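You operate a simulated robot arm through the tools that you are given. There is no shell and no other tool. Be economical: measure what you need, move in short steps, check, and stop when the job is done.

You are at the controls of a simulated two-armed robot. One attempt, no reset.

Task
Stretch both samples past the white line and sort them.
Fine: hold each clamp by its post while you pull its slide. The cracked one goes on the cooling bench's low shelf, the sound one on the wire rack.

It is judged by the outcome, as a careful person would: the job done as asked, and still so three seconds after it is handed in. It fails if anything else is knocked over, pushed out of place, dropped, spilled or broken.

Robot
Two 7-joint arms with two-finger parallel grippers on one trunk, on a base that drives. Base frame: it is fixed to the floor where the robot stands at the start and does not move with it; the origin is under the middle of the robot, x ahead of it, y to its left, z up; the surface under the hand at the start is at about z = 0.9. Units: m, degrees, N and s.
The left shoulder is at the start at [0.07, 0.177, 1.17], the right one opposite. With the tool pointing down near the work surface each hand reaches from about 0.3 to 0.74 m from the robot's upright axis, wherever it stands, measured 20 degrees to its own side. Places, roughly: low shelf of the cooling bench [0.6, 0.4, 0.5]; slide of the pink clamp [0.5, -0.1, 0.9]; slide of the teal clamp [0.5, 0.5, 0.9]; wire rack [0.6, 0.8, 0.9]. Payload 3.43 kg a hand.
The TCP of each hand is the grasp point between the finger pads, 0.03 m short of the fingertips. In the tool frame z runs along the fingers and y along their closing line. The gripper opens to 0.094 m. The fingers are 0.028 m wide and 0.01 m thick; the gripper's body (0.05 by 0.096 m) begins 0.055 m behind the TCP.
Orientation is that of the tool frame in the base frame, as a unit quaternion [w, x, y, z]. With the fingers straight down and closing along the base's y, the tool's x points along the base's -x, its y along +y and its z along -z.

Tools
- The arms move only by the tool drive_tool. It takes "left_deltas", "right_deltas" or both (then of equal length, played together; a hand with none holds still); each is a list of rows, each a list of 7 numbers: the shift along the tool's x, y, z in units of 20 mm (1.0 is 20 mm), then the turn, a rotation vector about the tool's x, y, z in units of 6 degrees (1.0 is 6 degrees), then the finger opening in m, from 0 to 0.094. In form: [[tx, ty, tz, wx, wy, wz, fingers], ...]. A call has 1 to 20 rows; each row shifts and turns the commanded pose from where the row before left it, along the tool's axes as they then stand. A call with a number of a shift or a turn outside -1 to 1 is refused whole. Each row takes 0.2 s and may step no farther than 0.05 m and 8.6 degrees from the row before; otherwise, or with a gripper value out of range, the whole call is refused. Where a pose cannot be reached the arm comes as near as it can. A force on the tool above 40 N (or 10 N above the force at the start of the call, whichever is more), or a blocked arm, ends the call early, and 0.2 s more pass. Each finger travels about 0.153 m/s and halts on what it meets, pressing with about 33 N; the grip force reading is that of the motor and also rises with nothing between the fingers. The clock runs only during rows and for 0.2 s after the last one: add rows that do not move to give the fingers time. The reply holds the time, the measured pose of the TCP, the force on the tool along the base axes, the opening and the grip force, in the units named above and with some noise, with the torque about the TCP (base axes, N m) and any sound that the robot's microphone picked up.
- Cameras (640 x 400 px; columns grow to the right, rows downward): "scene" is now at [0.1177, 0.0397, 1.4711]; the picture's right is [0.51, -0.86, 0.00], its down [-0.63, -0.37, -0.68] and it looks along [0.59, 0.35, -0.73] (base axes); focal length 228 px, centre (320, 200). "left" rides on the left gripper at [0.076, -0.014, -0.102] in its tool frame; the picture's right is [0.18, 0.98, 0.00], its down [-0.75, 0.14, -0.64] and it looks along [-0.63, 0.12, 0.77] (tool axes); focal length 243 px, centre (320, 200). "right" rides on the right gripper at [0.076, 0.014, -0.102] in its tool frame; the picture's right is [-0.18, 0.98, 0.00], its down [-0.75, -0.14, -0.64] and it looks along [-0.63, -0.12, 0.77] (tool axes); focal length 243 px, centre (320, 200). There is no depth. A picture from a camera that has moved, and an enlarged one, comes with that camera's place and axes in the base frame and with its lens.
- camera(camera): a new picture of that camera. No time passes.
- raise_lower(by): slides the trunk up (or, below 0, down) by that many m; the arms and the scene camera ride with it, the base frame stays. It gives what a move gives, with no picture.
- drive_base(legs): drives the robot by 1 to 6 legs, each [ahead, turn to the left] in m and degrees, along the robot's own axes; the way and the turn of a leg run together, so that a leg with both is an arc; at most 1.5 m and 180 degrees a leg. The arms and the cameras ride along, it lands a little off, and it stops where it bumps. It gives what a move gives.
- pan_tilt(pan, tilt): turns the head with the scene camera to pan (to the left, within 86 degrees either way) and tilt (down, from -29 to 69), counted from straight ahead of the robot. It gives what a move gives.
- close_up(camera, box): a new picture of the part [left, top, right, bottom] of that camera's present view, enlarged. No time passes.
- job_done(): hands the job in; it is judged then, once.

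Work in short steps. Places have to be worked out from the pictures, the camera data and where the tool is seen: move nearer, look again, correct. Check each grasp and each placing, and mend what went wrong. You have 120 turns and 92 pictures in all, those below and enlarged ones among them. Open the grippers and draw the arms clear of the work before you hand the job in, unless the task says otherwise; then end with one line.

The tools are called after ">>>" as a command line: name --argument value ..., lists and objects as JSON in quotes. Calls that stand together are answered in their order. drive_tool: Moves the arms, as the interface text tells. Its arguments: {"type":"object","properties":{"left_deltas":{"type":"array","items":{"type":"array","items":{"type":"number"}}},"right_deltas":{"type":"array","items":{"type":"array","items":{"type":"number"}}}},"required":[]} The other tools are called the same way: raise_lower (by) slides the trunk up or down; drive_base (legs) drives the base; pan_tilt (pan, tilt) turns the head that bears the scene camera; camera (camera) takes a picture; close_up (camera, box) takes an enlarged picture of a part of a camera's view; job_done () hands the job in.

At the start:

```text
clock: 0.0
left_eef_pos: [0.3345, 0.4825, 1.26]
left_orientation: [0.0, 0.0, 1.0, 0.001]
left_force: [-0.6, 0.3, -0.5]
left_moment: [0.0, 0.03, 0.02]
left_grip_width: 0.094
left_finger_force: 0.2
right_eef_pos: [0.4868, 0.0402, 1.1981]
right_orientation: [0.0, 0.0, 1.0, 0.001]
right_force: [0.6, 0.6, 1.1]
right_moment: [0.0, -0.01, -0.03]
right_grip_width: 0.0941
right_finger_force: 0.0
trunk travel left (down, up): [-0.75, 0.09]
robot x, y, heading: [-0.0024, -0.0001, 0.1]
head pan, tilt: [30.7, 47.0]
```

scene: 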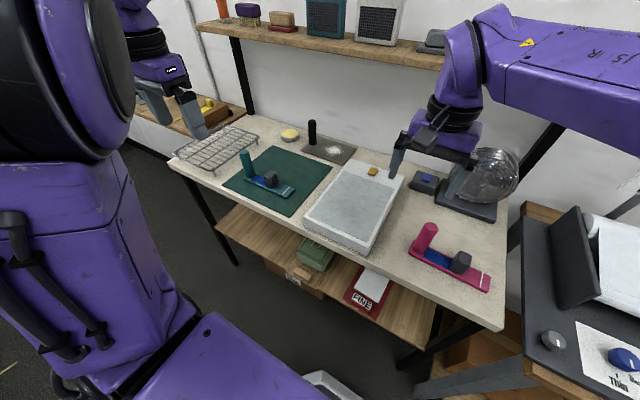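
right: 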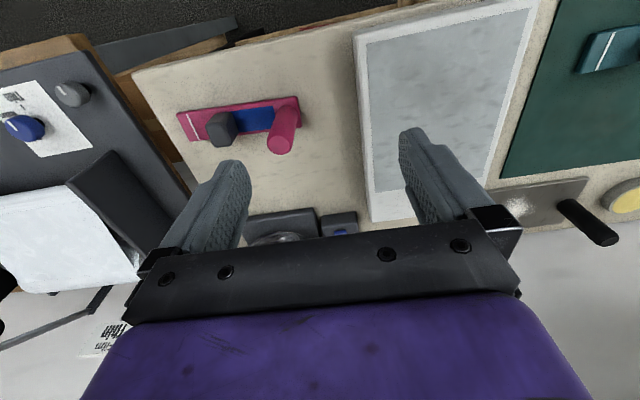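
left: 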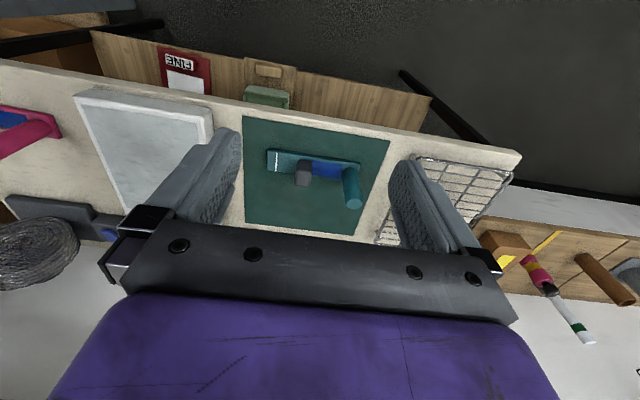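

I'll start with enlarged views of both clamps to learn their layout.

>>> close_up --camera "scene" --box '[220, 130, 340, 205]'

>>> close_up --camera "scene" --box '[390, 210, 510, 300]'

>>> close_up --camera "right" --box '[160, 70, 320, 170]'

>>> close_up --camera "left" --box '[240, 120, 400, 220]'

```text
5.33 times, centred on (280, 168) of scene
camera zoom: at [0.1177, 0.0397, 1.4711], right [0.51, -0.86, 0.0], down [-0.63, -0.37, -0.68], along [0.59, 0.35, -0.73], focal length 1218 px, centre (533, 373)
```

zoom: 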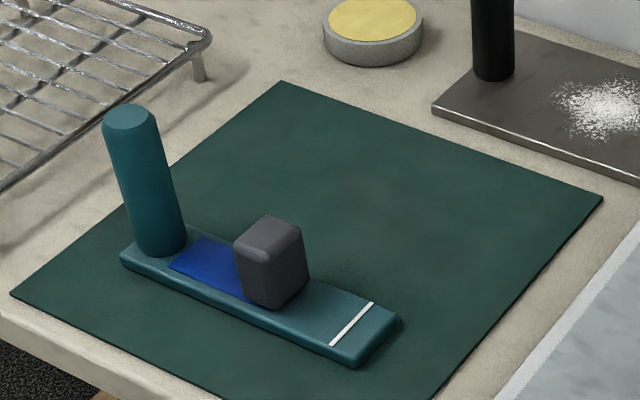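

```text
4.44 times, centred on (450, 255) of scene
camera zoom: at [0.1177, 0.0397, 1.4711], right [0.51, -0.86, 0.0], down [-0.63, -0.37, -0.68], along [0.59, 0.35, -0.73], focal length 1015 px, centre (-258, -44)
```

zoom: 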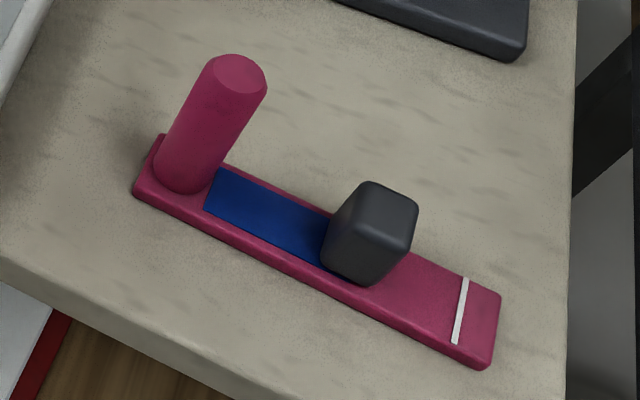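

```text
4.00 times, centred on (240, 120) of right
camera zoom: at [0.4108, 0.0537, 1.3011], right [0.18, 0.98, 0.0], down [0.75, -0.14, 0.64], along [0.63, -0.12, -0.77], focal length 970 px, centre (640, 520)
```

zoom: 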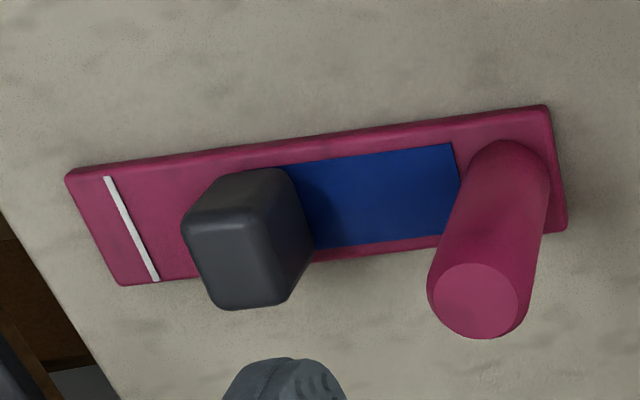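

```text
4.00 times, centred on (320, 170) of left
camera zoom: at [0.258, 0.4693, 1.3628], right [-0.18, 0.98, 0.0], down [0.75, 0.14, 0.64], along [0.63, 0.12, -0.77], focal length 970 px, centre (320, 320)
```

zoom: 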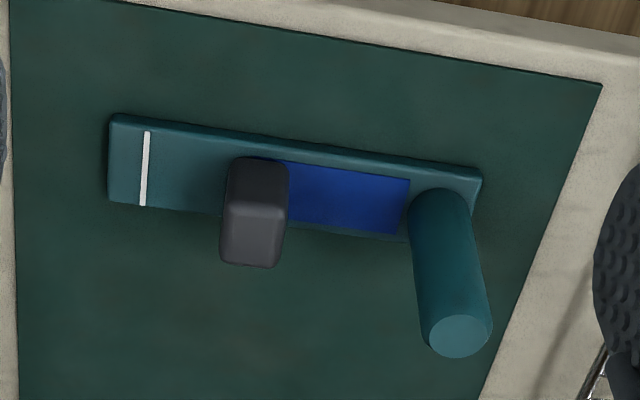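

Now I check the surroundings: the low shelf with its red card, the rack, and what lies near.

>>> close_up --camera "scene" --box '[210, 190, 450, 340]'

>>> close_up --camera "scene" --box '[150, 80, 390, 230]'

>>> close_up --camera "left" --box '[80, 20, 480, 270]'

```text
2.67 times, centred on (330, 265) of scene
camera zoom: at [0.1177, 0.0397, 1.4711], right [0.51, -0.86, 0.0], down [-0.63, -0.37, -0.68], along [0.59, 0.35, -0.73], focal length 609 px, centre (293, 27)
```

zoom: 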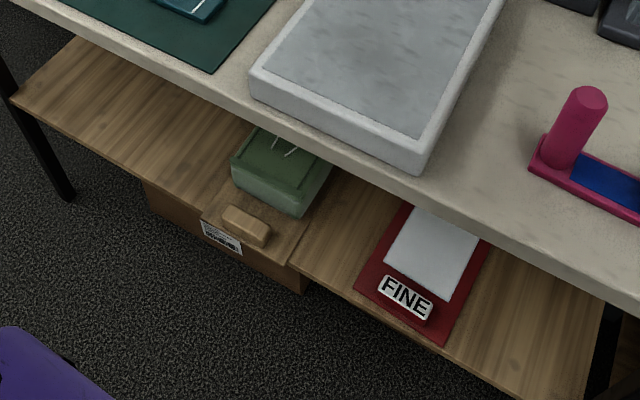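

```text
2.67 times, centred on (270, 155) of scene
camera zoom: at [0.1177, 0.0397, 1.4711], right [0.51, -0.86, 0.0], down [-0.63, -0.37, -0.68], along [0.59, 0.35, -0.73], focal length 609 px, centre (453, 320)
```

zoom: 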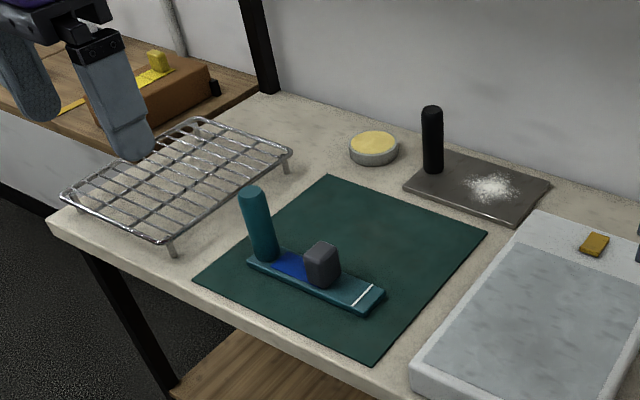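

```text
1.60 times, centred on (280, 145) of left
camera zoom: at [0.258, 0.4693, 1.3628], right [-0.18, 0.98, 0.0], down [0.75, 0.14, 0.64], along [0.63, 0.12, -0.77], focal length 388 px, centre (384, 288)
```

zoom: 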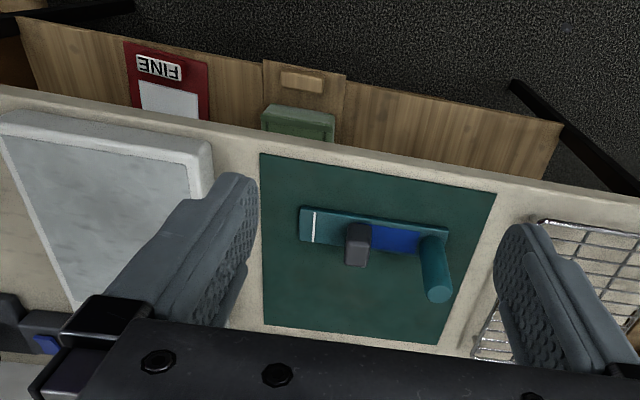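

Worked out from the views: pink post ≈ (0.543, -0.03), top z ≈ 1.02, slide ≈ (0.535, -0.115), slab lying along y with the line at y ≈ -0.18. The teal post is ≈ (0.534, 0.587). I'll take the pink post with the left hand pitched 45° forward and the slide with the right hand; first I clear the right hand to -y and pitch the left one.

>>> drive_tool --left_deltas '[[0, 0, 0, 0, -0.9375, 0, 0.07], [0, 0, 0, 0, -0.9375, 0, 0.07], [0, 0, 0, 0, -0.9375, 0, 0.07], [0, 0, 0, 0, -0.9375, 0, 0.07], [0, 0, 0, 0, -0.9375, 0, 0.07], [0, 0, 0, 0, -0.9375, 0, 0.07], [0, 0, 0, 0, -0.9375, 0, 0.07], [0, 0, 0, 0, -0.9375, 0, 0.07], [0, 0, 0, 0, 0, 0, 0.07], [0, 0, 0, 0, 0, 0, 0.07], [0, 0, 0, 0, 0, 0, 0.07], [0, 0, 0, 0, 0, 0, 0.07]]' --right_deltas '[[0, -1, 0, 0, 0, 0, 0.08], [0, -1, 0, 0, 0, 0, 0.08], [0, -1, 0, 0, 0, 0, 0.08], [0, -1, 0, 0, 0, 0, 0.08], [0, -1, 0, 0, 0, 0, 0.08], [0, -1, 0, 0, 0, 0, 0.08], [0, -1, 0, 0, 0, 0, 0.08], [0, -1, 0, 0, 0, 0, 0.08], [0, -1, 0, 0, 0, 0, 0.08], [0, -1, 0, 0, 0, 0, 0.08], [0, -1, 0, 0, 0, 0, 0.08], [0, -0.5, 0, 0, 0, 0, 0.08]]'

```text
clock: 2.6
left_eef_pos: [0.3337, 0.4844, 1.2585]
left_orientation: [0.381, -0.002, 0.924, -0.002]
left_force: [0.7, 0.2, -0.3]
left_moment: [0.02, 0.05, 0.0]
left_grip_width: 0.0702
left_finger_force: 0.1
right_eef_pos: [0.4881, -0.1804, 1.198]
right_orientation: [0.0, 0.0, 1.0, 0.002]
right_force: [-0.4, 0.0, -0.7]
right_moment: [0.0, 0.02, 0.01]
right_grip_width: 0.0798
right_finger_force: 0.0
right hand out of reach, approached as far as the arm can: row 12
trunk travel left (down, up): [-0.75, 0.09]
robot x, y, heading: [-0.0017, 0.004, -0.3]
head pan, tilt: [30.7, 47.0]
```

Both went as planned. Now I yaw the right hand 90° (camera side away from the left hand) while the left starts across toward the pink post.

>>> drive_tool --left_deltas '[[0, -1, 0, 0, 0, 0, 0.07], [0, -1, 0, 0, 0, 0, 0.07], [0, -1, 0, 0, 0, 0, 0.07], [0, -1, 0, 0, 0, 0, 0.07], [0, -1, 0, 0, 0, 0, 0.07], [0, -1, 0, 0, 0, 0, 0.07], [0, -1, 0, 0, 0, 0, 0.07], [0, -1, 0, 0, 0, 0, 0.07], [0, -1, 0, 0, 0, 0, 0.07], [0, -1, 0, 0, 0, 0, 0.07], [0, -1, 0, 0, 0, 0, 0.07], [0, -1, 0, 0, 0, 0, 0.07], [0, -1, 0, 0, 0, 0, 0.07], [0, -1, 0, 0, 0, 0, 0.07], [0, -1, 0, 0, 0, 0, 0.07]]' --right_deltas '[[0, 0, 0.5, 0, 0, -1, 0.08], [0, 0, 0.5, 0, 0, -1, 0.08], [0, 0, 0.5, 0, 0, -1, 0.08], [0, 0, 0.5, 0, 0, -1, 0.08], [0, 0, 0.5, 0, 0, -1, 0.08], [0, 0, 0.5, 0, 0, -1, 0.08], [0, 0, 0.5, 0, 0, -1, 0.08], [0, 0, 0.5, 0, 0, -1, 0.08], [0, 0, 0.5, 0, 0, -1, 0.08], [0, 0, 0.5, 0, 0, -1, 0.08], [0, 0, 0, 0, 0, -1, 0.08], [0, 0, 0, 0, 0, -1, 0.08], [0, 0, 0, 0, 0, -1, 0.08], [0, 0, 0, 0, 0, -1, 0.08], [0, 0, 0, 0, 0, -1, 0.08]]'

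```text
clock: 5.8
left_eef_pos: [0.3709, 0.4686, 1.2348]
left_orientation: [0.383, -0.002, 0.924, -0.005]
left_force: [0.5, -0.1, -0.3]
left_moment: [-0.03, -0.01, 0.04]
left_grip_width: 0.0701
left_finger_force: 0.0
left hand out of reach, approached as far as the arm can: row 1, 2, 3, 4, 5, 6, 7, 8, 9, 10, 11, 12, 13, 14, 15
right_eef_pos: [0.488, -0.1804, 1.1982]
right_orientation: [-0.001, -0.001, 1.0, 0.001]
right_force: [0.5, -1.5, 1.0]
right_moment: [-0.01, 0.0, -0.03]
right_grip_width: 0.0798
right_finger_force: 0.2
right hand out of reach, approached as far as the arm can: row 1, 2, 3, 4, 5, 6, 7, 8, 9, 10, 11, 12, 13, 14, 15
trunk travel left (down, up): [-0.75, 0.09]
robot x, y, heading: [-0.0005, 0.0013, 0.3]
head pan, tilt: [30.7, 47.0]
```

Both arms hit joint limits there. I test a small retreat of the right hand with the yaw, and move the left forward and down where the tilted wrist has more room.

>>> drive_tool --left_deltas '[[0, 0, 1, 0, 0, 0, 0.07], [0, 0, 1, 0, 0, 0, 0.07], [0, 0, 1, 0, 0, 0, 0.07], [0, 0, 1, 0, 0, 0, 0.07], [0, -1, 0, 0, 0, 0, 0.07], [0, -1, 0, 0, 0, 0, 0.07], [0, -1, 0, 0, 0, 0, 0.07], [0, -1, 0, 0, 0, 0, 0.07]]' --right_deltas '[[0, 1, 0, 0, 0, 0, 0.08], [0, 1, 1, 0, 0, 0, 0.08], [0, 0, 1, 0, 0, 0, 0.08], [0, 0, 0, 0, 0, -1, 0.08], [0, 0, 0, 0, 0, -1, 0.08], [0, 0, 0, 0, 0, -1, 0.08], [0, 0, 0, 0, 0, -1, 0.08], [0, 0, 0, 0, 0, -1, 0.08]]'

```text
clock: 7.6
left_eef_pos: [0.4413, 0.4086, 1.165]
left_orientation: [0.382, -0.003, 0.924, -0.005]
left_force: [-0.2, 0.0, 0.6]
left_moment: [0.05, 0.01, -0.01]
left_grip_width: 0.0698
left_finger_force: 0.0
left hand out of reach, approached as far as the arm can: row 7, 8
right_eef_pos: [0.4885, -0.1399, 1.1559]
right_orientation: [0.0, -0.078, 0.997, 0.001]
right_force: [-0.5, 0.1, 0.0]
right_moment: [0.02, 0.03, 0.0]
right_grip_width: 0.0801
right_finger_force: 0.1
right hand out of reach, approached as far as the arm can: row 5, 6, 7, 8
trunk travel left (down, up): [-0.75, 0.09]
robot x, y, heading: [-0.0004, 0.0016, -0.2]
head pan, tilt: [30.7, 47.0]
```

Cross-body reach is tight near the trunk. I'll back the base 0.13 m so the clamp is farther out, then test the reach again.

>>> drive_base --legs '[[-0.13, 0]]'

>>> drive_tool --left_deltas '[[0, 0, 1, 0, 0, 0, 0.07], [0, 0, 1, 0, 0, 0, 0.07], [0, 0, 1, 0, 0, 0, 0.07], [0, 0, 1, 0, 0, 0, 0.07], [0, -1, 0, 0, 0, 0, 0.07], [0, -1, 0, 0, 0, 0, 0.07], [0, -1, 0, 0, 0, 0, 0.07], [0, -1, 0, 0, 0, 0, 0.07], [0, -1, 0, 0, 0, 0, 0.07], [0, -1, 0, 0, 0, 0, 0.07], [0, -1, 0, 0, 0, 0, 0.07], [0, -1, 0, 0, 0, 0, 0.07]]' --right_deltas '[[-1, 0, 0, 0, 0, 0, 0.08], [-1, 0, 0, 0, 0, 0, 0.08], [-1, 0, 0, 0, 0, 0, 0.08], [-1, 0, 0, 0, 0, 0, 0.08], [-1, 0, 0, 0, 0, 0, 0.08], [0, 0, 0, 0, 0, -1, 0.08], [0, 0, 0, 0, 0, -1, 0.08], [0, 0, 0, 0, 0, -1, 0.08], [0, 0, 0, 0, 0, -1, 0.08], [0, 0, 0, 0, 0, -1, 0.08], [0, 0, 0, 0, 0, -1, 0.08], [0, 0, 0, 0, 0, -1, 0.08]]'

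```text
clock: 8.9
left_eef_pos: [0.3124, 0.4087, 1.1661]
left_orientation: [0.383, -0.003, 0.924, -0.006]
left_force: [0.4, 0.2, 0.1]
left_moment: [-0.02, 0.0, 0.0]
left_grip_width: 0.07
left_finger_force: 0.0
right_eef_pos: [0.3589, -0.1389, 1.1561]
right_orientation: [-0.001, -0.079, 0.997, 0.001]
right_force: [-0.2, -0.3, -0.5]
right_moment: [0.02, 0.03, 0.0]
right_grip_width: 0.0799
right_finger_force: 0.0
trunk travel left (down, up): [-0.75, 0.09]
robot x, y, heading: [-0.13, -0.0014, 0.0]
head pan, tilt: [30.7, 47.0]
```

```text
clock: 11.5
left_eef_pos: [0.3894, 0.2629, 1.094]
left_orientation: [0.382, -0.01, 0.924, -0.014]
left_force: [0.0, 0.9, -1.2]
left_moment: [0.02, -0.01, 0.01]
left_grip_width: 0.0697
left_finger_force: 0.0
left hand out of reach, approached as far as the arm can: row 9, 10, 11, 12
right_eef_pos: [0.3582, -0.138, 1.1569]
right_orientation: [0.0, -0.079, 0.997, 0.001]
right_force: [0.2, 0.0, 0.4]
right_moment: [0.0, 0.01, -0.02]
right_grip_width: 0.08
right_finger_force: 0.1
right hand out of reach, approached as far as the arm can: row 1, 2, 3, 4, 5, 6, 7, 8, 9, 10, 11, 12
trunk travel left (down, up): [-0.75, 0.09]
robot x, y, heading: [-0.1311, 0.0035, -0.1]
head pan, tilt: [30.7, 47.0]
```

The left gains reach farther out. The right wrist is at a joint limit for negative yaw, so I try moving it out with positive yaw instead.

>>> drive_tool --left_deltas '[[0, 0, 1, 0, 0, 0, 0.07], [0, 0, 1, 0, 0, 0, 0.07], [0, 0, 1, 0, 0, 0, 0.07], [0, 0, 1, 0, 0, 0, 0.07], [-0.7, -0.7, 0.7, 0, 0, 0, 0.07], [-0.7, -0.7, 0.7, 0, 0, 0, 0.07], [0, -1, 0, 0, 0, 0, 0.07], [0, -1, 0, 0, 0, 0, 0.07], [0, -1, 0, 0, 0, 0, 0.07], [0, -1, 0, 0, 0, 0, 0.07], [0, -1, 0, 0, 0, 0, 0.07], [0, -1, 0, 0, 0, 0, 0.07]]' --right_deltas '[[0, 0, 0, 0, 0, 1, 0.08], [0, 0, 0, 0, 0, 1, 0.08], [0, 0, 0, 0, 0, 1, 0.08], [0, 0, 0, 0, 0, 1, 0.08], [0, 0, 0, 0, 0, 1, 0.08], [0, 0, 0, 0, 0, 1, 0.08], [0, 0, 0, 0, 0, 1, 0.08], [0, 0, 0, 0, 0, 1, 0.08], [0, 0, 0, 0, 0, 1, 0.08], [0, 0, 0, 0, 0, 1, 0.08], [0, 0, 0, 0, 0, 1, 0.08], [0, 0, 0, 0, 0, 1, 0.08]]'

```text
clock: 14.1
left_eef_pos: [0.4859, 0.1108, 1.0411]
left_orientation: [0.386, -0.002, 0.923, -0.006]
left_force: [0.0, -0.3, -0.7]
left_moment: [-0.02, -0.05, -0.03]
left_grip_width: 0.07
left_finger_force: 0.2
right_eef_pos: [0.3574, -0.1408, 1.1566]
right_orientation: [-0.001, 0.523, 0.852, 0.002]
right_force: [0.0, -1.0, 0.3]
right_moment: [-0.02, -0.01, 0.01]
right_grip_width: 0.08
right_finger_force: 0.1
trunk travel left (down, up): [-0.75, 0.09]
robot x, y, heading: [-0.1341, -0.0018, 0.1]
head pan, tilt: [30.7, 47.0]
```

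Both moved freely. I finish the right yaw to 90°, tilt it 30° outward so its wrist and camera stay away from the left hand, and move it forward in the same call.

>>> drive_tool --right_deltas '[[0, 0, 0, 0, 0, 0.95, 0.08], [0, 0, 0, 0, 0, 0.95, 0.08], [0, 0, 0, 0, 0, 0.95, 0.08], [0, 0, 0, 0, 0, 0.95, 0.08], [0, 0, 0, 0, 0, 0.85, 0.08], [0, 0, 0, 0, 1, 0, 0.08], [0, 0, 0, 0, 1, 0, 0.08], [0, 0, 0, 0, 1, 0, 0.08], [0, 0, 0, 0, 1, 0, 0.08], [0, 0, 0, 0, 1, 0, 0.08], [0, 1, 0, 0, 0, 0, 0.08], [0, 1, 0, 0, 0, 0, 0.08], [0, 1, 0, 0, 0, 0, 0.08], [0, 1, 0, 0, 0, 0, 0.08], [0, 1, 0, 0, 0, 0, 0.08], [0, 1, 0, 0, 0, 0, 0.08]]'

>>> camera --camera "right"

>>> camera --camera "left"

```text
clock: 17.5
left_eef_pos: [0.4859, 0.1133, 1.0381]
left_orientation: [0.384, -0.002, 0.924, -0.006]
left_force: [-0.2, -0.1, 0.4]
left_moment: [0.0, 0.01, 0.01]
left_grip_width: 0.0698
left_finger_force: 0.0
right_eef_pos: [0.4816, -0.1406, 1.1563]
right_orientation: [-0.182, 0.687, 0.679, 0.184]
right_force: [-0.2, 0.3, -0.4]
right_moment: [-0.02, -0.02, 0.0]
right_grip_width: 0.0799
right_finger_force: 0.2
trunk travel left (down, up): [-0.75, 0.09]
robot x, y, heading: [-0.1293, -0.0, -0.1]
head pan, tilt: [30.7, 47.0]
```

```text
81 pictures are left
camera right: at [0.4946, -0.125, 1.2845], right [0.98, -0.17, -0.09], down [-0.16, -0.97, 0.18], along [-0.12, -0.16, -0.98], focal length 243 px, centre (320, 200)
```

right: 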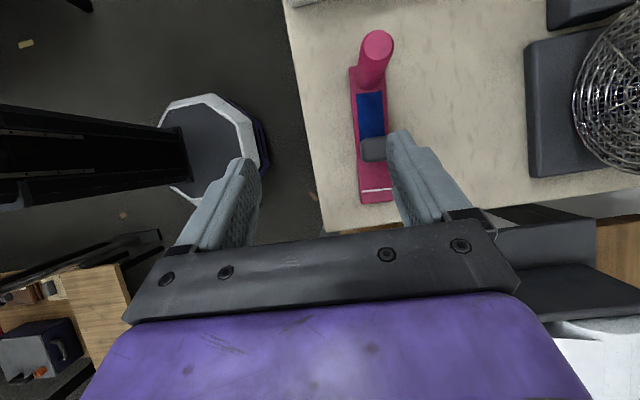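

```text
80 pictures are left
camera left: at [0.3598, 0.1003, 1.0573], right [-0.13, 0.98, -0.14], down [0.08, 0.15, 0.98], along [0.99, 0.12, -0.1], focal length 243 px, centre (320, 200)
```

left: 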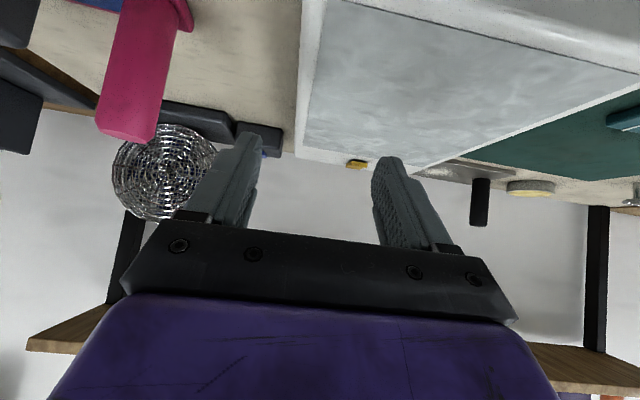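

The right camera confirms: line ≈ (0.537, -0.184), slide ≈ (0.536, -0.122), post ≈ (0.545, -0.028). Left goes to a pre-grasp 0.12 m back along its fingers from the post.

>>> drive_tool --left_deltas '[[0, 0, -1, 0, 0, 0, 0.07], [0, 0, -1, 0, 0, 0, 0.07], [0, -1, 0, 0, 0, 0, 0.07], [0, -1, 0, 0, 0, 0, 0.07], [0, -1, 0, 0, 0, 0, 0.07], [0, -1, 0, 0, 0, 0, 0.07], [0, -1, 0, 0, 0, 0, 0.07], [0, -1, 0, 0, 0, 0, 0.07], [0, -1, 0, 0, 0, 0, 0.07]]'

>>> camera --camera "left"

```text
clock: 19.5
left_eef_pos: [0.4571, -0.0272, 1.0683]
left_orientation: [0.383, -0.002, 0.924, -0.005]
left_force: [-0.5, -0.2, 0.1]
left_moment: [0.01, 0.01, 0.04]
left_grip_width: 0.0697
left_finger_force: 0.1
right_eef_pos: [0.4799, -0.142, 1.1582]
right_orientation: [-0.183, 0.688, 0.677, 0.185]
right_force: [-0.1, -0.3, -0.6]
right_moment: [-0.02, -0.03, -0.03]
right_grip_width: 0.0802
right_finger_force: 0.1
trunk travel left (down, up): [-0.75, 0.09]
robot x, y, heading: [-0.1284, 0.0, 0.2]
head pan, tilt: [30.7, 47.0]
```

```text
79 pictures are left
camera left: at [0.3305, -0.0403, 1.0873], right [-0.13, 0.98, -0.14], down [0.08, 0.15, 0.99], along [0.99, 0.12, -0.1], focal length 243 px, centre (320, 200)
```

left: 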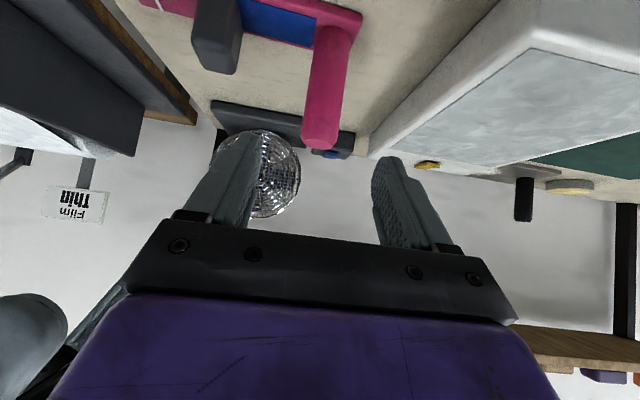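

The post sits centred between the fingers (y ≈ -0.025). I advance 0.12 m along the fingers and check before closing.

>>> drive_tool --left_deltas '[[0, 0.1, 1, 0, 0, 0, 0.07], [0, 0, 1, 0, 0, 0, 0.07], [0, 0, 1, 0, 0, 0, 0.07], [0, 0, 1, 0, 0, 0, 0.07], [0, 0, 1, 0, 0, 0, 0.07], [0, 0, 0.95, 0, 0, 0, 0.07]]'

>>> camera --camera "left"

>>> camera --camera "right"

```text
clock: 20.9
left_eef_pos: [0.5438, -0.0238, 0.9821]
left_orientation: [0.384, -0.002, 0.923, -0.006]
left_force: [-0.3, 0.4, -0.1]
left_moment: [-0.04, 0.0, 0.0]
left_grip_width: 0.07
left_finger_force: 0.1
right_eef_pos: [0.48, -0.1391, 1.1574]
right_orientation: [-0.182, 0.689, 0.677, 0.185]
right_force: [-0.6, 0.1, 0.6]
right_moment: [0.0, 0.0, 0.0]
right_grip_width: 0.0799
right_finger_force: 0.1
trunk travel left (down, up): [-0.75, 0.09]
robot x, y, heading: [-0.1273, -0.0016, 0.1]
head pan, tilt: [30.7, 47.0]
```

```text
78 pictures are left
camera left: at [0.4174, -0.0365, 1.0009], right [-0.13, 0.98, -0.14], down [0.08, 0.15, 0.99], along [0.99, 0.12, -0.1], focal length 243 px, centre (320, 200)
```

left: 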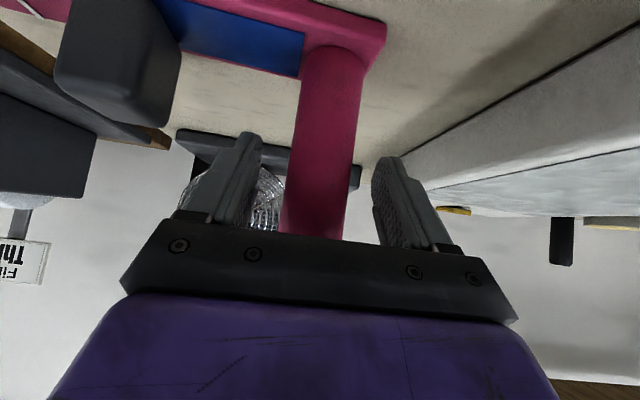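

```text
77 pictures are left
camera right: at [0.4944, -0.1256, 1.2845], right [0.98, -0.17, -0.09], down [-0.16, -0.97, 0.18], along [-0.12, -0.16, -0.98], focal length 243 px, centre (320, 200)
```

right: 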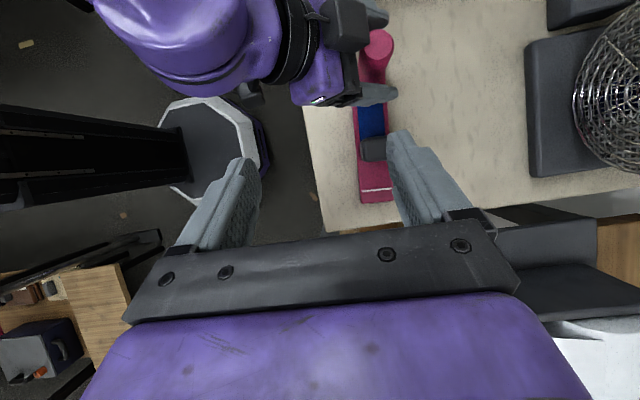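

The post is between the fingers. I close on it in stages.

>>> drive_tool --left_deltas '[[0, 0, 0, 0, 0, 0, 0.05], [0, 0, 0, 0, 0, 0, 0.04], [0, 0, 0, 0, 0, 0, 0.03], [0, 0, 0, 0, 0, 0, 0.02], [0, 0, 0, 0, 0, 0, 0.01], [0, 0, 0, 0, 0, 0, 0.0], [0, 0, 0, 0, 0, 0, 0.0]]'

>>> close_up --camera "right" --box '[290, 0, 450, 220]'

```text
clock: 22.5
left_eef_pos: [0.5419, -0.0229, 0.9827]
left_orientation: [0.384, -0.003, 0.923, -0.005]
left_force: [0.8, 0.2, 0.8]
left_moment: [0.09, -0.05, 0.01]
left_grip_width: 0.0376
left_finger_force: 33.4
right_eef_pos: [0.4803, -0.1401, 1.1579]
right_orientation: [-0.182, 0.688, 0.678, 0.185]
right_force: [-0.3, 0.2, -0.3]
right_moment: [0.0, -0.01, 0.0]
right_grip_width: 0.0801
right_finger_force: 0.1
trunk travel left (down, up): [-0.75, 0.09]
robot x, y, heading: [-0.1265, 0.0008, 0.1]
head pan, tilt: [30.7, 47.0]
```

```text
1.82 times, centred on (370, 110) of right
camera zoom: at [0.4938, -0.1258, 1.2848], right [0.98, -0.17, -0.09], down [-0.16, -0.97, 0.18], along [-0.12, -0.16, -0.98], focal length 441 px, centre (229, 364)
```

zoom: 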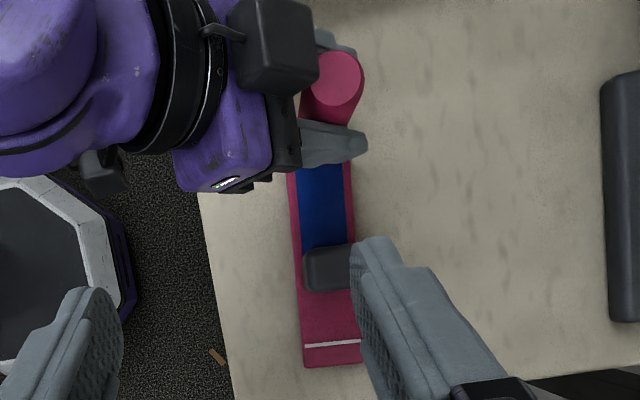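

Post gripped (0.0376 m). Now the right hand goes to its pre-grasp above the slide.

>>> drive_tool --right_deltas '[[-0.95, 0.56, 0.62, 0, 0, 0, 0.07], [-0.95, 0.56, 0.62, 0, 0, 0, 0.07], [-0.95, 0.56, 0.62, 0, 0, 0, 0.07], [-0.95, 0.56, 0.62, 0, 0, 0, 0.07], [-0.95, 0.56, 0.62, 0, 0, 0, 0.07], [0, 0, 0, 0, 0, 0, 0.07]]'

>>> camera --camera "right"

>>> pan_tilt --pan -5 --tilt 40

>>> camera --camera "scene"

```text
clock: 23.9
left_eef_pos: [0.5426, -0.0234, 0.9818]
left_orientation: [0.384, -0.002, 0.923, -0.006]
left_force: [0.6, 0.1, 0.7]
left_moment: [0.08, -0.01, 0.0]
left_grip_width: 0.0375
left_finger_force: 33.0
right_eef_pos: [0.534, -0.1929, 1.0543]
right_orientation: [-0.182, 0.688, 0.677, 0.185]
right_force: [-0.4, 0.6, -0.2]
right_moment: [0.01, -0.03, 0.03]
right_grip_width: 0.0701
right_finger_force: 0.1
trunk travel left (down, up): [-0.75, 0.09]
robot x, y, heading: [-0.1351, -0.0009, -0.2]
head pan, tilt: [30.7, 47.0]
```

```text
75 pictures are left
camera right: at [0.5482, -0.1791, 1.1819], right [0.98, -0.17, -0.09], down [-0.16, -0.97, 0.18], along [-0.12, -0.16, -0.98], focal length 243 px, centre (320, 200)
```

right: 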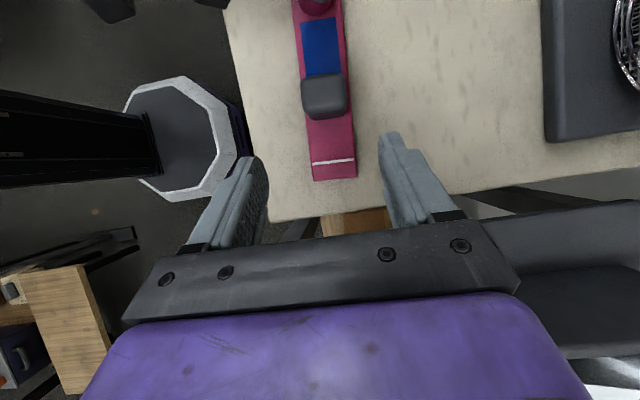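

```text
clock: 24.9
left_eef_pos: [0.5427, -0.0243, 0.9825]
left_orientation: [0.384, -0.002, 0.923, -0.006]
left_force: [1.1, 0.2, 0.1]
left_moment: [0.08, -0.02, 0.03]
left_grip_width: 0.0376
left_finger_force: 32.6
right_eef_pos: [0.5335, -0.1936, 1.056]
right_orientation: [-0.182, 0.688, 0.677, 0.186]
right_force: [-0.1, 0.1, -0.2]
right_moment: [0.03, -0.01, 0.02]
right_grip_width: 0.0699
right_finger_force: 0.1
trunk travel left (down, up): [-0.75, 0.09]
robot x, y, heading: [-0.1301, 0.0005, 0.1]
head pan, tilt: [-5.0, 40.0]
```

```text
74 pictures are left
camera scene: at [0.0033, -0.0086, 1.4812], right [-0.09, -1.0, 0.0], down [-0.64, 0.06, -0.77], along [0.76, -0.07, -0.64], focal length 228 px, centre (320, 200)
```

scene: 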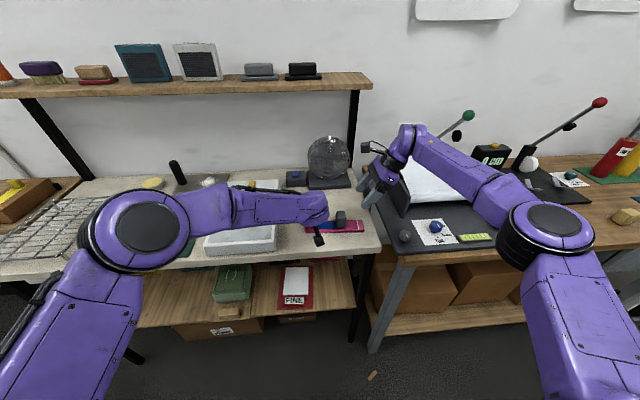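

The slide measures about 0.039 wide (x) by 0.031, centred ≈ (0.540, -0.123). I descend along the fingers to just above the slab and check.

>>> drive_tool --right_deltas '[[0, 0.28, 1, 0, 0, 0, 0.07], [0.1, 0, 1, 0, 0, 0, 0.07], [0, 0, 1, 0, 0, 0, 0.07], [0, 0, 1, 0, 0, 0, 0.07], [0, 0, 0.8, 0, 0, 0, 0.07], [0, 0, 0.6, 0, 0, 0, 0.07], [0, 0, 0.3, 0, 0, 0, 0.07]]'

>>> camera --camera "right"

>>> camera --camera "left"

```text
clock: 26.5
left_eef_pos: [0.5426, -0.0238, 0.982]
left_orientation: [0.384, -0.002, 0.923, -0.006]
left_force: [-0.9, 0.1, 0.1]
left_moment: [0.05, 0.01, 0.01]
left_grip_width: 0.0374
left_finger_force: 32.9
right_eef_pos: [0.5415, -0.1343, 0.9566]
right_orientation: [-0.183, 0.688, 0.678, 0.185]
right_force: [0.0, -0.2, -0.1]
right_moment: [0.0, 0.0, 0.02]
right_grip_width: 0.0701
right_finger_force: 0.0
trunk travel left (down, up): [-0.75, 0.09]
robot x, y, heading: [-0.1339, -0.002, -0.1]
head pan, tilt: [-5.0, 40.0]
```

```text
73 pictures are left
camera right: at [0.555, -0.1202, 1.0849], right [0.98, -0.17, -0.09], down [-0.16, -0.97, 0.18], along [-0.12, -0.16, -0.98], focal length 243 px, centre (320, 200)
```

right: 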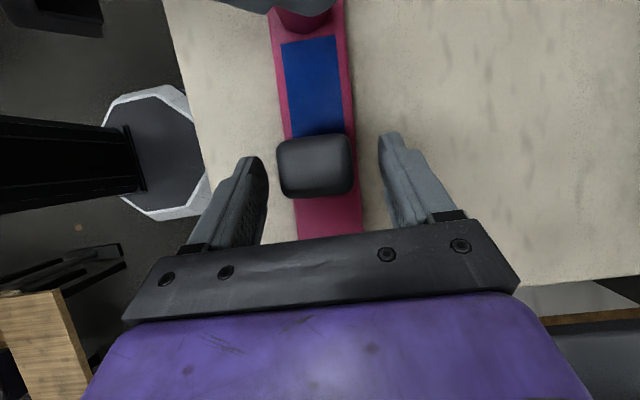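

```text
72 pictures are left
camera left: at [0.4165, -0.0368, 1.0013], right [-0.13, 0.98, -0.14], down [0.08, 0.15, 0.99], along [0.99, 0.12, -0.1], focal length 243 px, centre (320, 200)
```

left: 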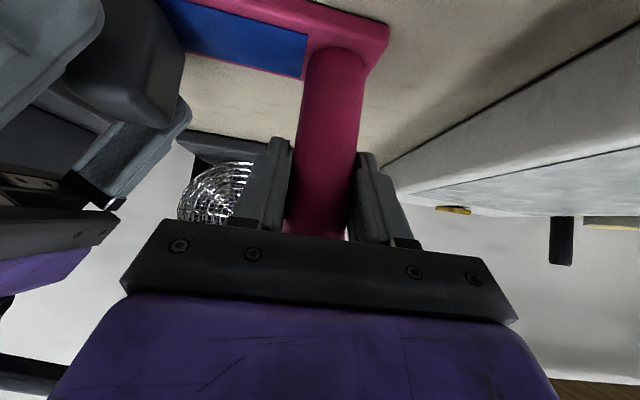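

The slide is centred between the right fingers. I close on it.

>>> drive_tool --right_deltas '[[0, 0, 0, 0, 0, 0, 0.055], [0, 0, 0, 0, 0, 0, 0.045], [0, 0, 0, 0, 0, 0, 0.035], [0, 0, 0, 0, 0, 0, 0.02], [0, 0, 0, 0, 0, 0, 0.0], [0, 0, 0, 0, 0, 0, 0.0]]'

```text
clock: 27.9
left_eef_pos: [0.5423, -0.0237, 0.9834]
left_orientation: [0.383, -0.002, 0.924, -0.006]
left_force: [2.0, 0.6, 0.7]
left_moment: [0.08, -0.04, 0.19]
left_grip_width: 0.0373
left_finger_force: 33.1
right_eef_pos: [0.5415, -0.1341, 0.9575]
right_orientation: [-0.183, 0.688, 0.678, 0.183]
right_force: [-3.0, -0.6, 0.2]
right_moment: [0.07, -0.01, 0.14]
right_grip_width: 0.0433
right_finger_force: 32.7
trunk travel left (down, up): [-0.75, 0.09]
robot x, y, heading: [-0.1341, -0.0002, 0.0]
head pan, tilt: [-5.0, 40.0]
```

Slide gripped (0.043 m). I pull it slowly along the slab, watching the forces.

>>> drive_tool --right_deltas '[[-0.2165, -0.01, -0.125, 0, 0, 0, 0], [-0.2165, -0.01, -0.125, 0, 0, 0, 0], [-0.2165, -0.01, -0.125, 0, 0, 0, 0], [-0.2165, -0.01, -0.125, 0, 0, 0, 0]]' --left_deltas '[[0, 0, 0, 0, 0, 0, 0], [0, 0, 0, 0, 0, 0, 0], [0, 0, 0, 0, 0, 0, 0], [0, 0, 0, 0, 0, 0, 0]]'

>>> camera --camera "right"

```text
clock: 28.9
left_eef_pos: [0.5417, -0.0237, 0.9832]
left_orientation: [0.384, -0.001, 0.923, -0.006]
left_force: [1.3, -2.4, -0.5]
left_moment: [0.03, -0.09, -0.09]
left_grip_width: 0.0375
left_finger_force: 32.8
right_eef_pos: [0.5392, -0.1548, 0.957]
right_orientation: [-0.182, 0.687, 0.678, 0.186]
right_force: [0.4, 1.5, 6.2]
right_moment: [0.08, 0.12, 0.19]
right_grip_width: 0.0434
right_finger_force: 33.2
trunk travel left (down, up): [-0.75, 0.09]
robot x, y, heading: [-0.1339, -0.0016, -0.1]
head pan, tilt: [-5.0, 40.0]
```

```text
71 pictures are left
camera right: at [0.5534, -0.1406, 1.0848], right [0.98, -0.17, -0.09], down [-0.16, -0.97, 0.18], along [-0.12, -0.16, -0.98], focal length 243 px, centre (320, 200)
```

right: 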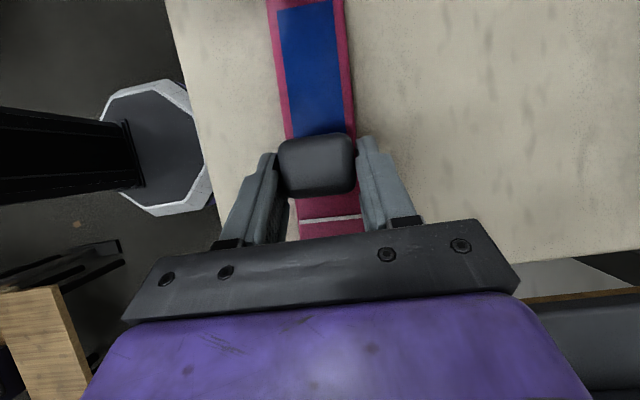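

The slide moves freely and the blue sample stretches. I pull another 30 mm.

>>> drive_tool --right_deltas '[[-0.2165, -0.01, -0.125, 0, 0, 0, 0], [-0.2165, -0.01, -0.125, 0, 0, 0, 0], [-0.2165, -0.01, -0.125, 0, 0, 0, 0], [-0.2165, -0.01, -0.125, 0, 0, 0, 0], [-0.2165, -0.01, -0.125, 0, 0, 0, 0], [-0.2165, -0.01, -0.125, 0, 0, 0, 0]]'

>>> camera --camera "right"

```text
clock: 30.3
left_eef_pos: [0.5421, -0.0248, 0.9838]
left_orientation: [0.384, -0.001, 0.923, -0.007]
left_force: [-3.8, -2.7, 0.3]
left_moment: [-0.01, 0.07, -0.25]
left_grip_width: 0.0376
left_finger_force: 32.9
right_eef_pos: [0.5371, -0.185, 0.958]
right_orientation: [-0.182, 0.688, 0.677, 0.186]
right_force: [6.3, 0.5, 8.0]
right_moment: [0.16, 0.07, -0.27]
right_grip_width: 0.0434
right_finger_force: 33.6
trunk travel left (down, up): [-0.75, 0.09]
robot x, y, heading: [-0.1322, 0.002, -0.2]
head pan, tilt: [-5.0, 40.0]
```

```text
70 pictures are left
camera right: at [0.5515, -0.1708, 1.0848], right [0.98, -0.17, -0.09], down [-0.16, -0.97, 0.18], along [-0.12, -0.16, -0.98], focal length 243 px, centre (320, 200)
```

right: 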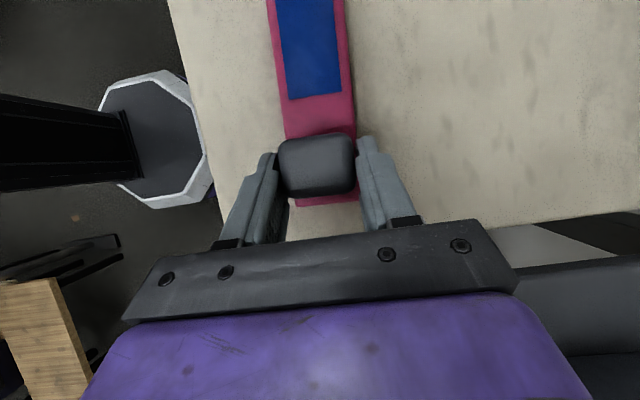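

A gap has opened between the sample and the slide; I look closer before pulling on.

>>> close_up --camera "right" --box '[240, 0, 400, 220]'

>>> close_up --camera "scene" --box '[290, 190, 400, 260]'

```text
1.82 times, centred on (320, 110) of right
camera zoom: at [0.5515, -0.1708, 1.0848], right [0.98, -0.17, -0.09], down [-0.16, -0.97, 0.18], along [-0.12, -0.16, -0.98], focal length 441 px, centre (320, 364)
```

zoom: 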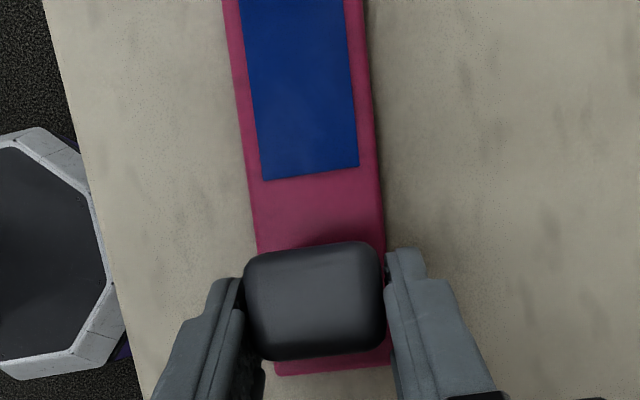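

```text
5.71 times, centred on (345, 225) of scene
camera zoom: at [0.0026, -0.0089, 1.4813], right [-0.09, -1.0, 0.0], down [-0.64, 0.06, -0.77], along [0.76, -0.07, -0.64], focal length 1305 px, centre (177, 57)
```

zoom: 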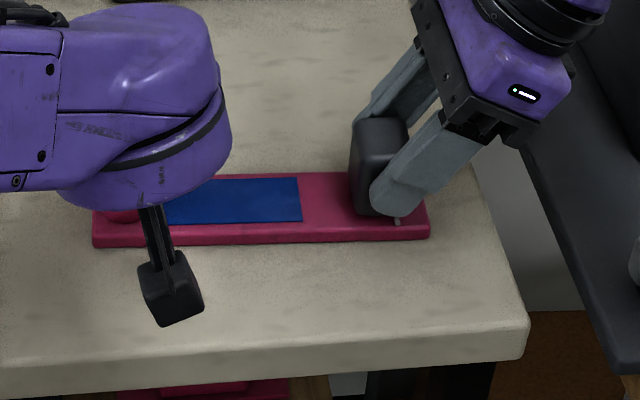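

No damage seen yet, and the slide's front edge covers the line. I ease off the side and downward load slightly and pull 20 mm more.

>>> drive_tool --right_deltas '[[-0.19, 0.05, -0.17, 0, 0, 0, 0], [-0.2165, 0, -0.125, 0, 0, 0, 0], [-0.2165, 0, -0.125, 0, 0, 0, 0], [-0.2165, 0, -0.125, 0, 0, 0, 0]]'

>>> close_up --camera "right" --box '[240, 0, 400, 220]'

>>> close_up --camera "scene" --box '[290, 190, 400, 260]'

```text
clock: 31.3
left_eef_pos: [0.5414, -0.0269, 0.9837]
left_orientation: [0.383, 0.0, 0.924, -0.009]
left_force: [-1.4, -26.1, -0.2]
left_moment: [0.18, 0.03, -0.05]
left_grip_width: 0.0375
left_finger_force: 33.2
right_eef_pos: [0.5373, -0.2021, 0.9581]
right_orientation: [-0.184, 0.687, 0.678, 0.186]
right_force: [2.2, 25.7, 2.7]
right_moment: [-0.11, 0.05, -0.03]
right_grip_width: 0.044
right_finger_force: 33.3
trunk travel left (down, up): [-0.75, 0.09]
robot x, y, heading: [-0.1322, -0.0033, -0.3]
head pan, tilt: [-5.0, 40.0]
```

```text
1.82 times, centred on (320, 110) of right
camera zoom: at [0.5512, -0.188, 1.0863], right [0.98, -0.17, -0.09], down [-0.15, -0.97, 0.17], along [-0.12, -0.16, -0.98], focal length 441 px, centre (320, 364)
```

zoom: 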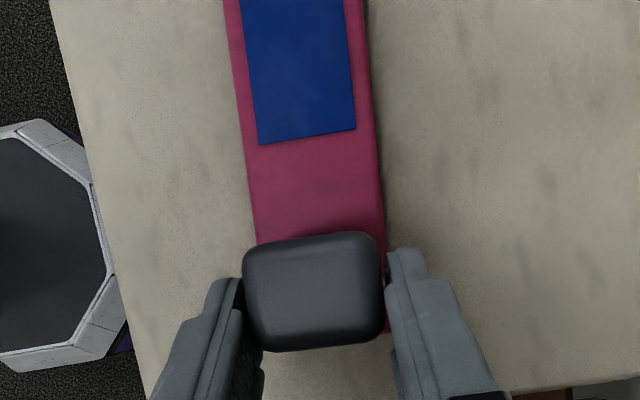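

```text
5.71 times, centred on (345, 225) of scene
camera zoom: at [0.0031, -0.009, 1.4812], right [-0.09, -1.0, 0.0], down [-0.64, 0.06, -0.77], along [0.76, -0.07, -0.64], focal length 1305 px, centre (177, 57)
```

zoom: 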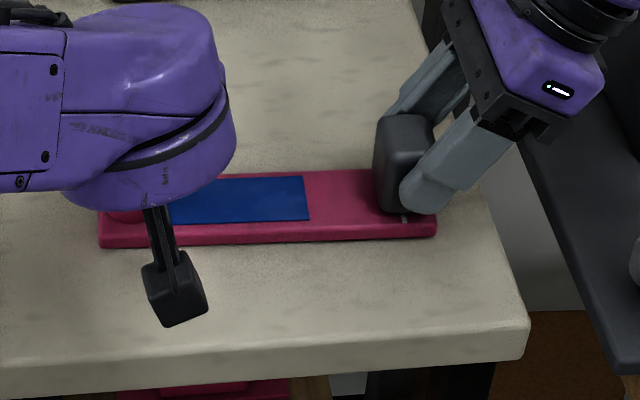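

A firm 26 N: the slide is at its end stop. I relax a little, open the right hand and back off along its fingers to look at the line and the sample.

>>> drive_tool --right_deltas '[[0.11, 0, 0.06, 0, 0, 0, 0], [0, 0, 0, 0, 0, 0, 0.03], [0, 0, 0, 0, 0, 0, 0.06], [0, 0, 0, 0, 0, 0, 0.07], [0, 0, -1, 0, 0, 0, 0.07], [0, 0, -1, 0, 0, 0, 0.07], [0, 0, -1, 0, 0, 0, 0.07], [0, 0, -1, 0, 0, 0, 0.07], [0, 0, -1, 0, 0, 0, 0.07], [0, 0, -1, 0, 0, 0, 0.07]]'

>>> close_up --camera "right" --box '[240, 0, 400, 200]'

>>> close_up --camera "scene" --box '[300, 190, 390, 250]'

```text
clock: 33.5
left_eef_pos: [0.5417, -0.025, 0.983]
left_orientation: [0.383, -0.004, 0.924, -0.005]
left_force: [0.5, 1.2, 2.4]
left_moment: [0.26, -0.1, -0.01]
left_grip_width: 0.0374
left_finger_force: 32.6
right_eef_pos: [0.5371, -0.2615, 1.0628]
right_orientation: [-0.182, 0.687, 0.678, 0.185]
right_force: [-0.3, -0.1, 0.3]
right_moment: [0.0, 0.03, 0.02]
right_grip_width: 0.0701
right_finger_force: 0.1
trunk travel left (down, up): [-0.75, 0.09]
robot x, y, heading: [-0.1316, 0.0052, 0.2]
head pan, tilt: [-5.0, 40.0]
```

```text
2.00 times, centred on (320, 100) of right
camera zoom: at [0.5518, -0.2476, 1.1897], right [0.98, -0.17, -0.09], down [-0.16, -0.97, 0.18], along [-0.12, -0.16, -0.98], focal length 485 px, centre (320, 400)
```

zoom: 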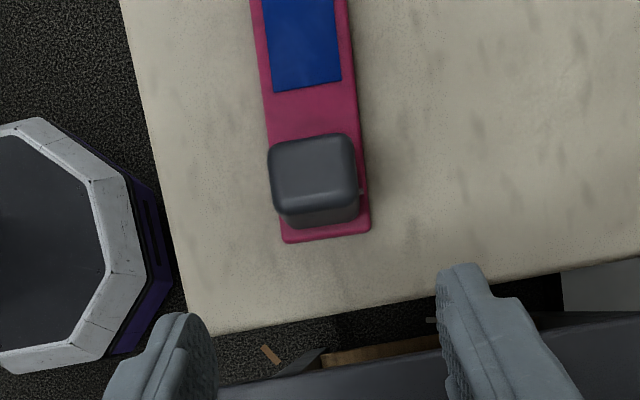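

```text
6.67 times, centred on (345, 220) of scene
camera zoom: at [0.0027, -0.0087, 1.4812], right [-0.09, -1.0, 0.0], down [-0.64, 0.06, -0.77], along [0.76, -0.07, -0.64], focal length 1522 px, centre (153, 67)
```

zoom: 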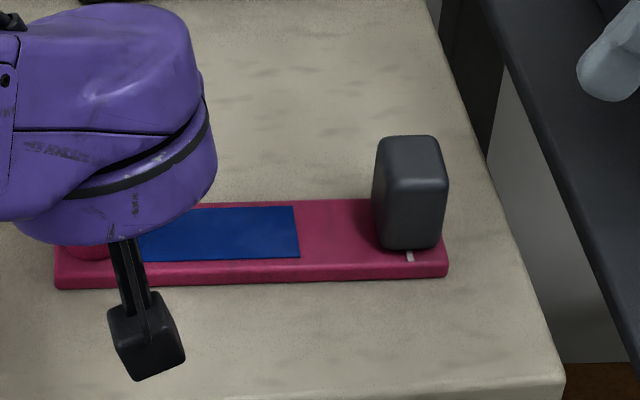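

The slide's centre looks just past the line, at the stop. I inspect the sample from the left camera.

>>> close_up --camera "left" --box '[0, 0, 400, 250]'

>>> close_up --camera "right" --box '[270, 0, 370, 60]'

```text
1.60 times, centred on (200, 125) of left
camera zoom: at [0.4162, -0.0369, 1.0015], right [-0.13, 0.98, -0.14], down [0.08, 0.15, 0.99], along [0.99, 0.12, -0.1], focal length 388 px, centre (512, 320)
```

zoom: 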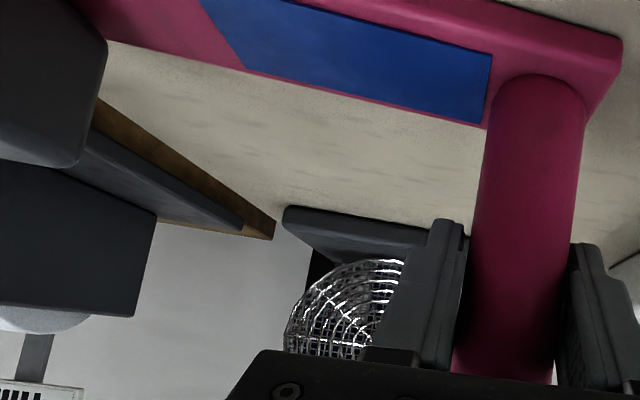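

```text
6.40 times, centred on (320, 30) of right
camera zoom: at [0.5518, -0.2476, 1.1897], right [0.98, -0.17, -0.09], down [-0.16, -0.97, 0.18], along [-0.12, -0.16, -0.98], focal length 1553 px, centre (320, 1288)
```

zoom: 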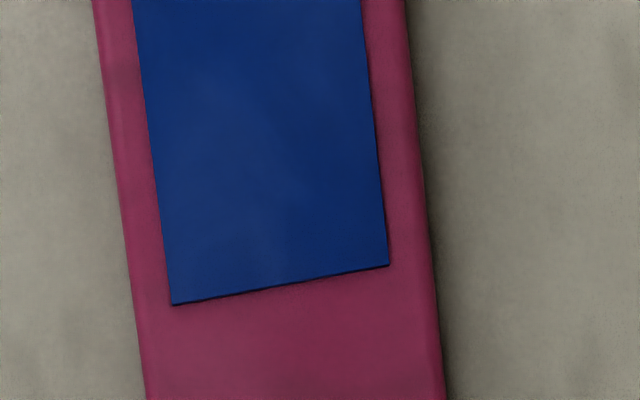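

By measurement the slide's centre is right about on the line, which is too marginal. I'll regrip the slide and pull again more firmly to see whether there is travel left.

>>> drive_tool --right_deltas '[[0, 0, 1, 0, 0, 0, 0.07], [0, 0, 1, 0, 0, 0, 0.07], [0, 0, 1, 0, 0, 0, 0.07], [0, 0, 1, 0, 0, 0, 0.07], [0, 0, 1, 0, 0, 0, 0.07], [0, 0, 1, 0, 0, 0, 0.07], [0, 0, 0, 0, 0, 0, 0.055], [0, 0, 0, 0, 0, 0, 0.04], [0, 0, 0, 0, 0, 0, 0.02], [0, 0, 0, 0, 0, 0, 0], [0, 0, 0, 0, 0, 0, 0]]'

>>> drive_tool --right_deltas '[[-0.2165, 0, -0.125, 0, 0, 0, 0], [-0.13, 0, -0.075, 0, 0, 0, 0], [-0.13, 0, -0.075, 0, 0, 0, 0], [-0.13, 0, -0.075, 0, 0, 0, 0]]'

>>> close_up --camera "scene" --box '[300, 190, 390, 250]'

```text
clock: 35.9
left_eef_pos: [0.542, -0.0238, 0.9831]
left_orientation: [0.383, -0.003, 0.924, -0.006]
left_force: [-0.6, -2.0, -0.3]
left_moment: [0.1, -0.04, 0.02]
left_grip_width: 0.0374
left_finger_force: 33.7
right_eef_pos: [0.5383, -0.2019, 0.9576]
right_orientation: [-0.182, 0.687, 0.678, 0.185]
right_force: [0.0, 1.4, 1.7]
right_moment: [0.14, -0.02, -0.03]
right_grip_width: 0.0435
right_finger_force: 32.5
trunk travel left (down, up): [-0.75, 0.09]
robot x, y, heading: [-0.1306, -0.001, -0.3]
head pan, tilt: [-5.0, 40.0]
```

```text
clock: 36.9
left_eef_pos: [0.5415, -0.0255, 0.9833]
left_orientation: [0.383, -0.001, 0.924, -0.006]
left_force: [-2.8, -20.8, 2.0]
left_moment: [0.29, -0.06, -0.22]
left_grip_width: 0.0377
left_finger_force: 33.0
right_eef_pos: [0.5365, -0.2161, 0.961]
right_orientation: [-0.182, 0.688, 0.677, 0.187]
right_force: [3.1, 19.1, 3.0]
right_moment: [-0.09, 0.12, -0.26]
right_grip_width: 0.0392
right_finger_force: 33.2
trunk travel left (down, up): [-0.75, 0.09]
robot x, y, heading: [-0.1296, 0.0015, 0.2]
head pan, tilt: [-5.0, 40.0]
```

```text
6.67 times, centred on (345, 220) of scene
camera zoom: at [0.0022, -0.0094, 1.4813], right [-0.09, -1.0, 0.0], down [-0.64, 0.06, -0.77], along [0.76, -0.07, -0.64], focal length 1522 px, centre (153, 67)
```

zoom: 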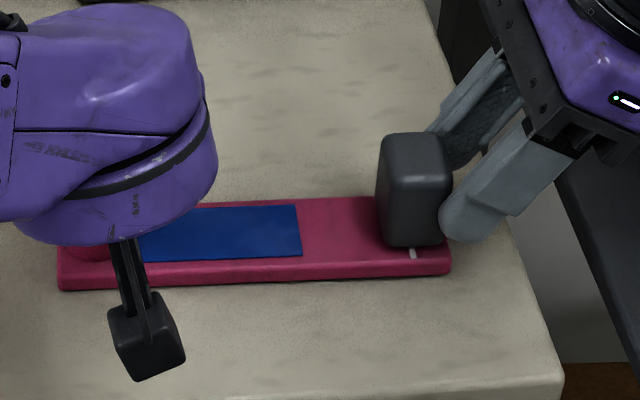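

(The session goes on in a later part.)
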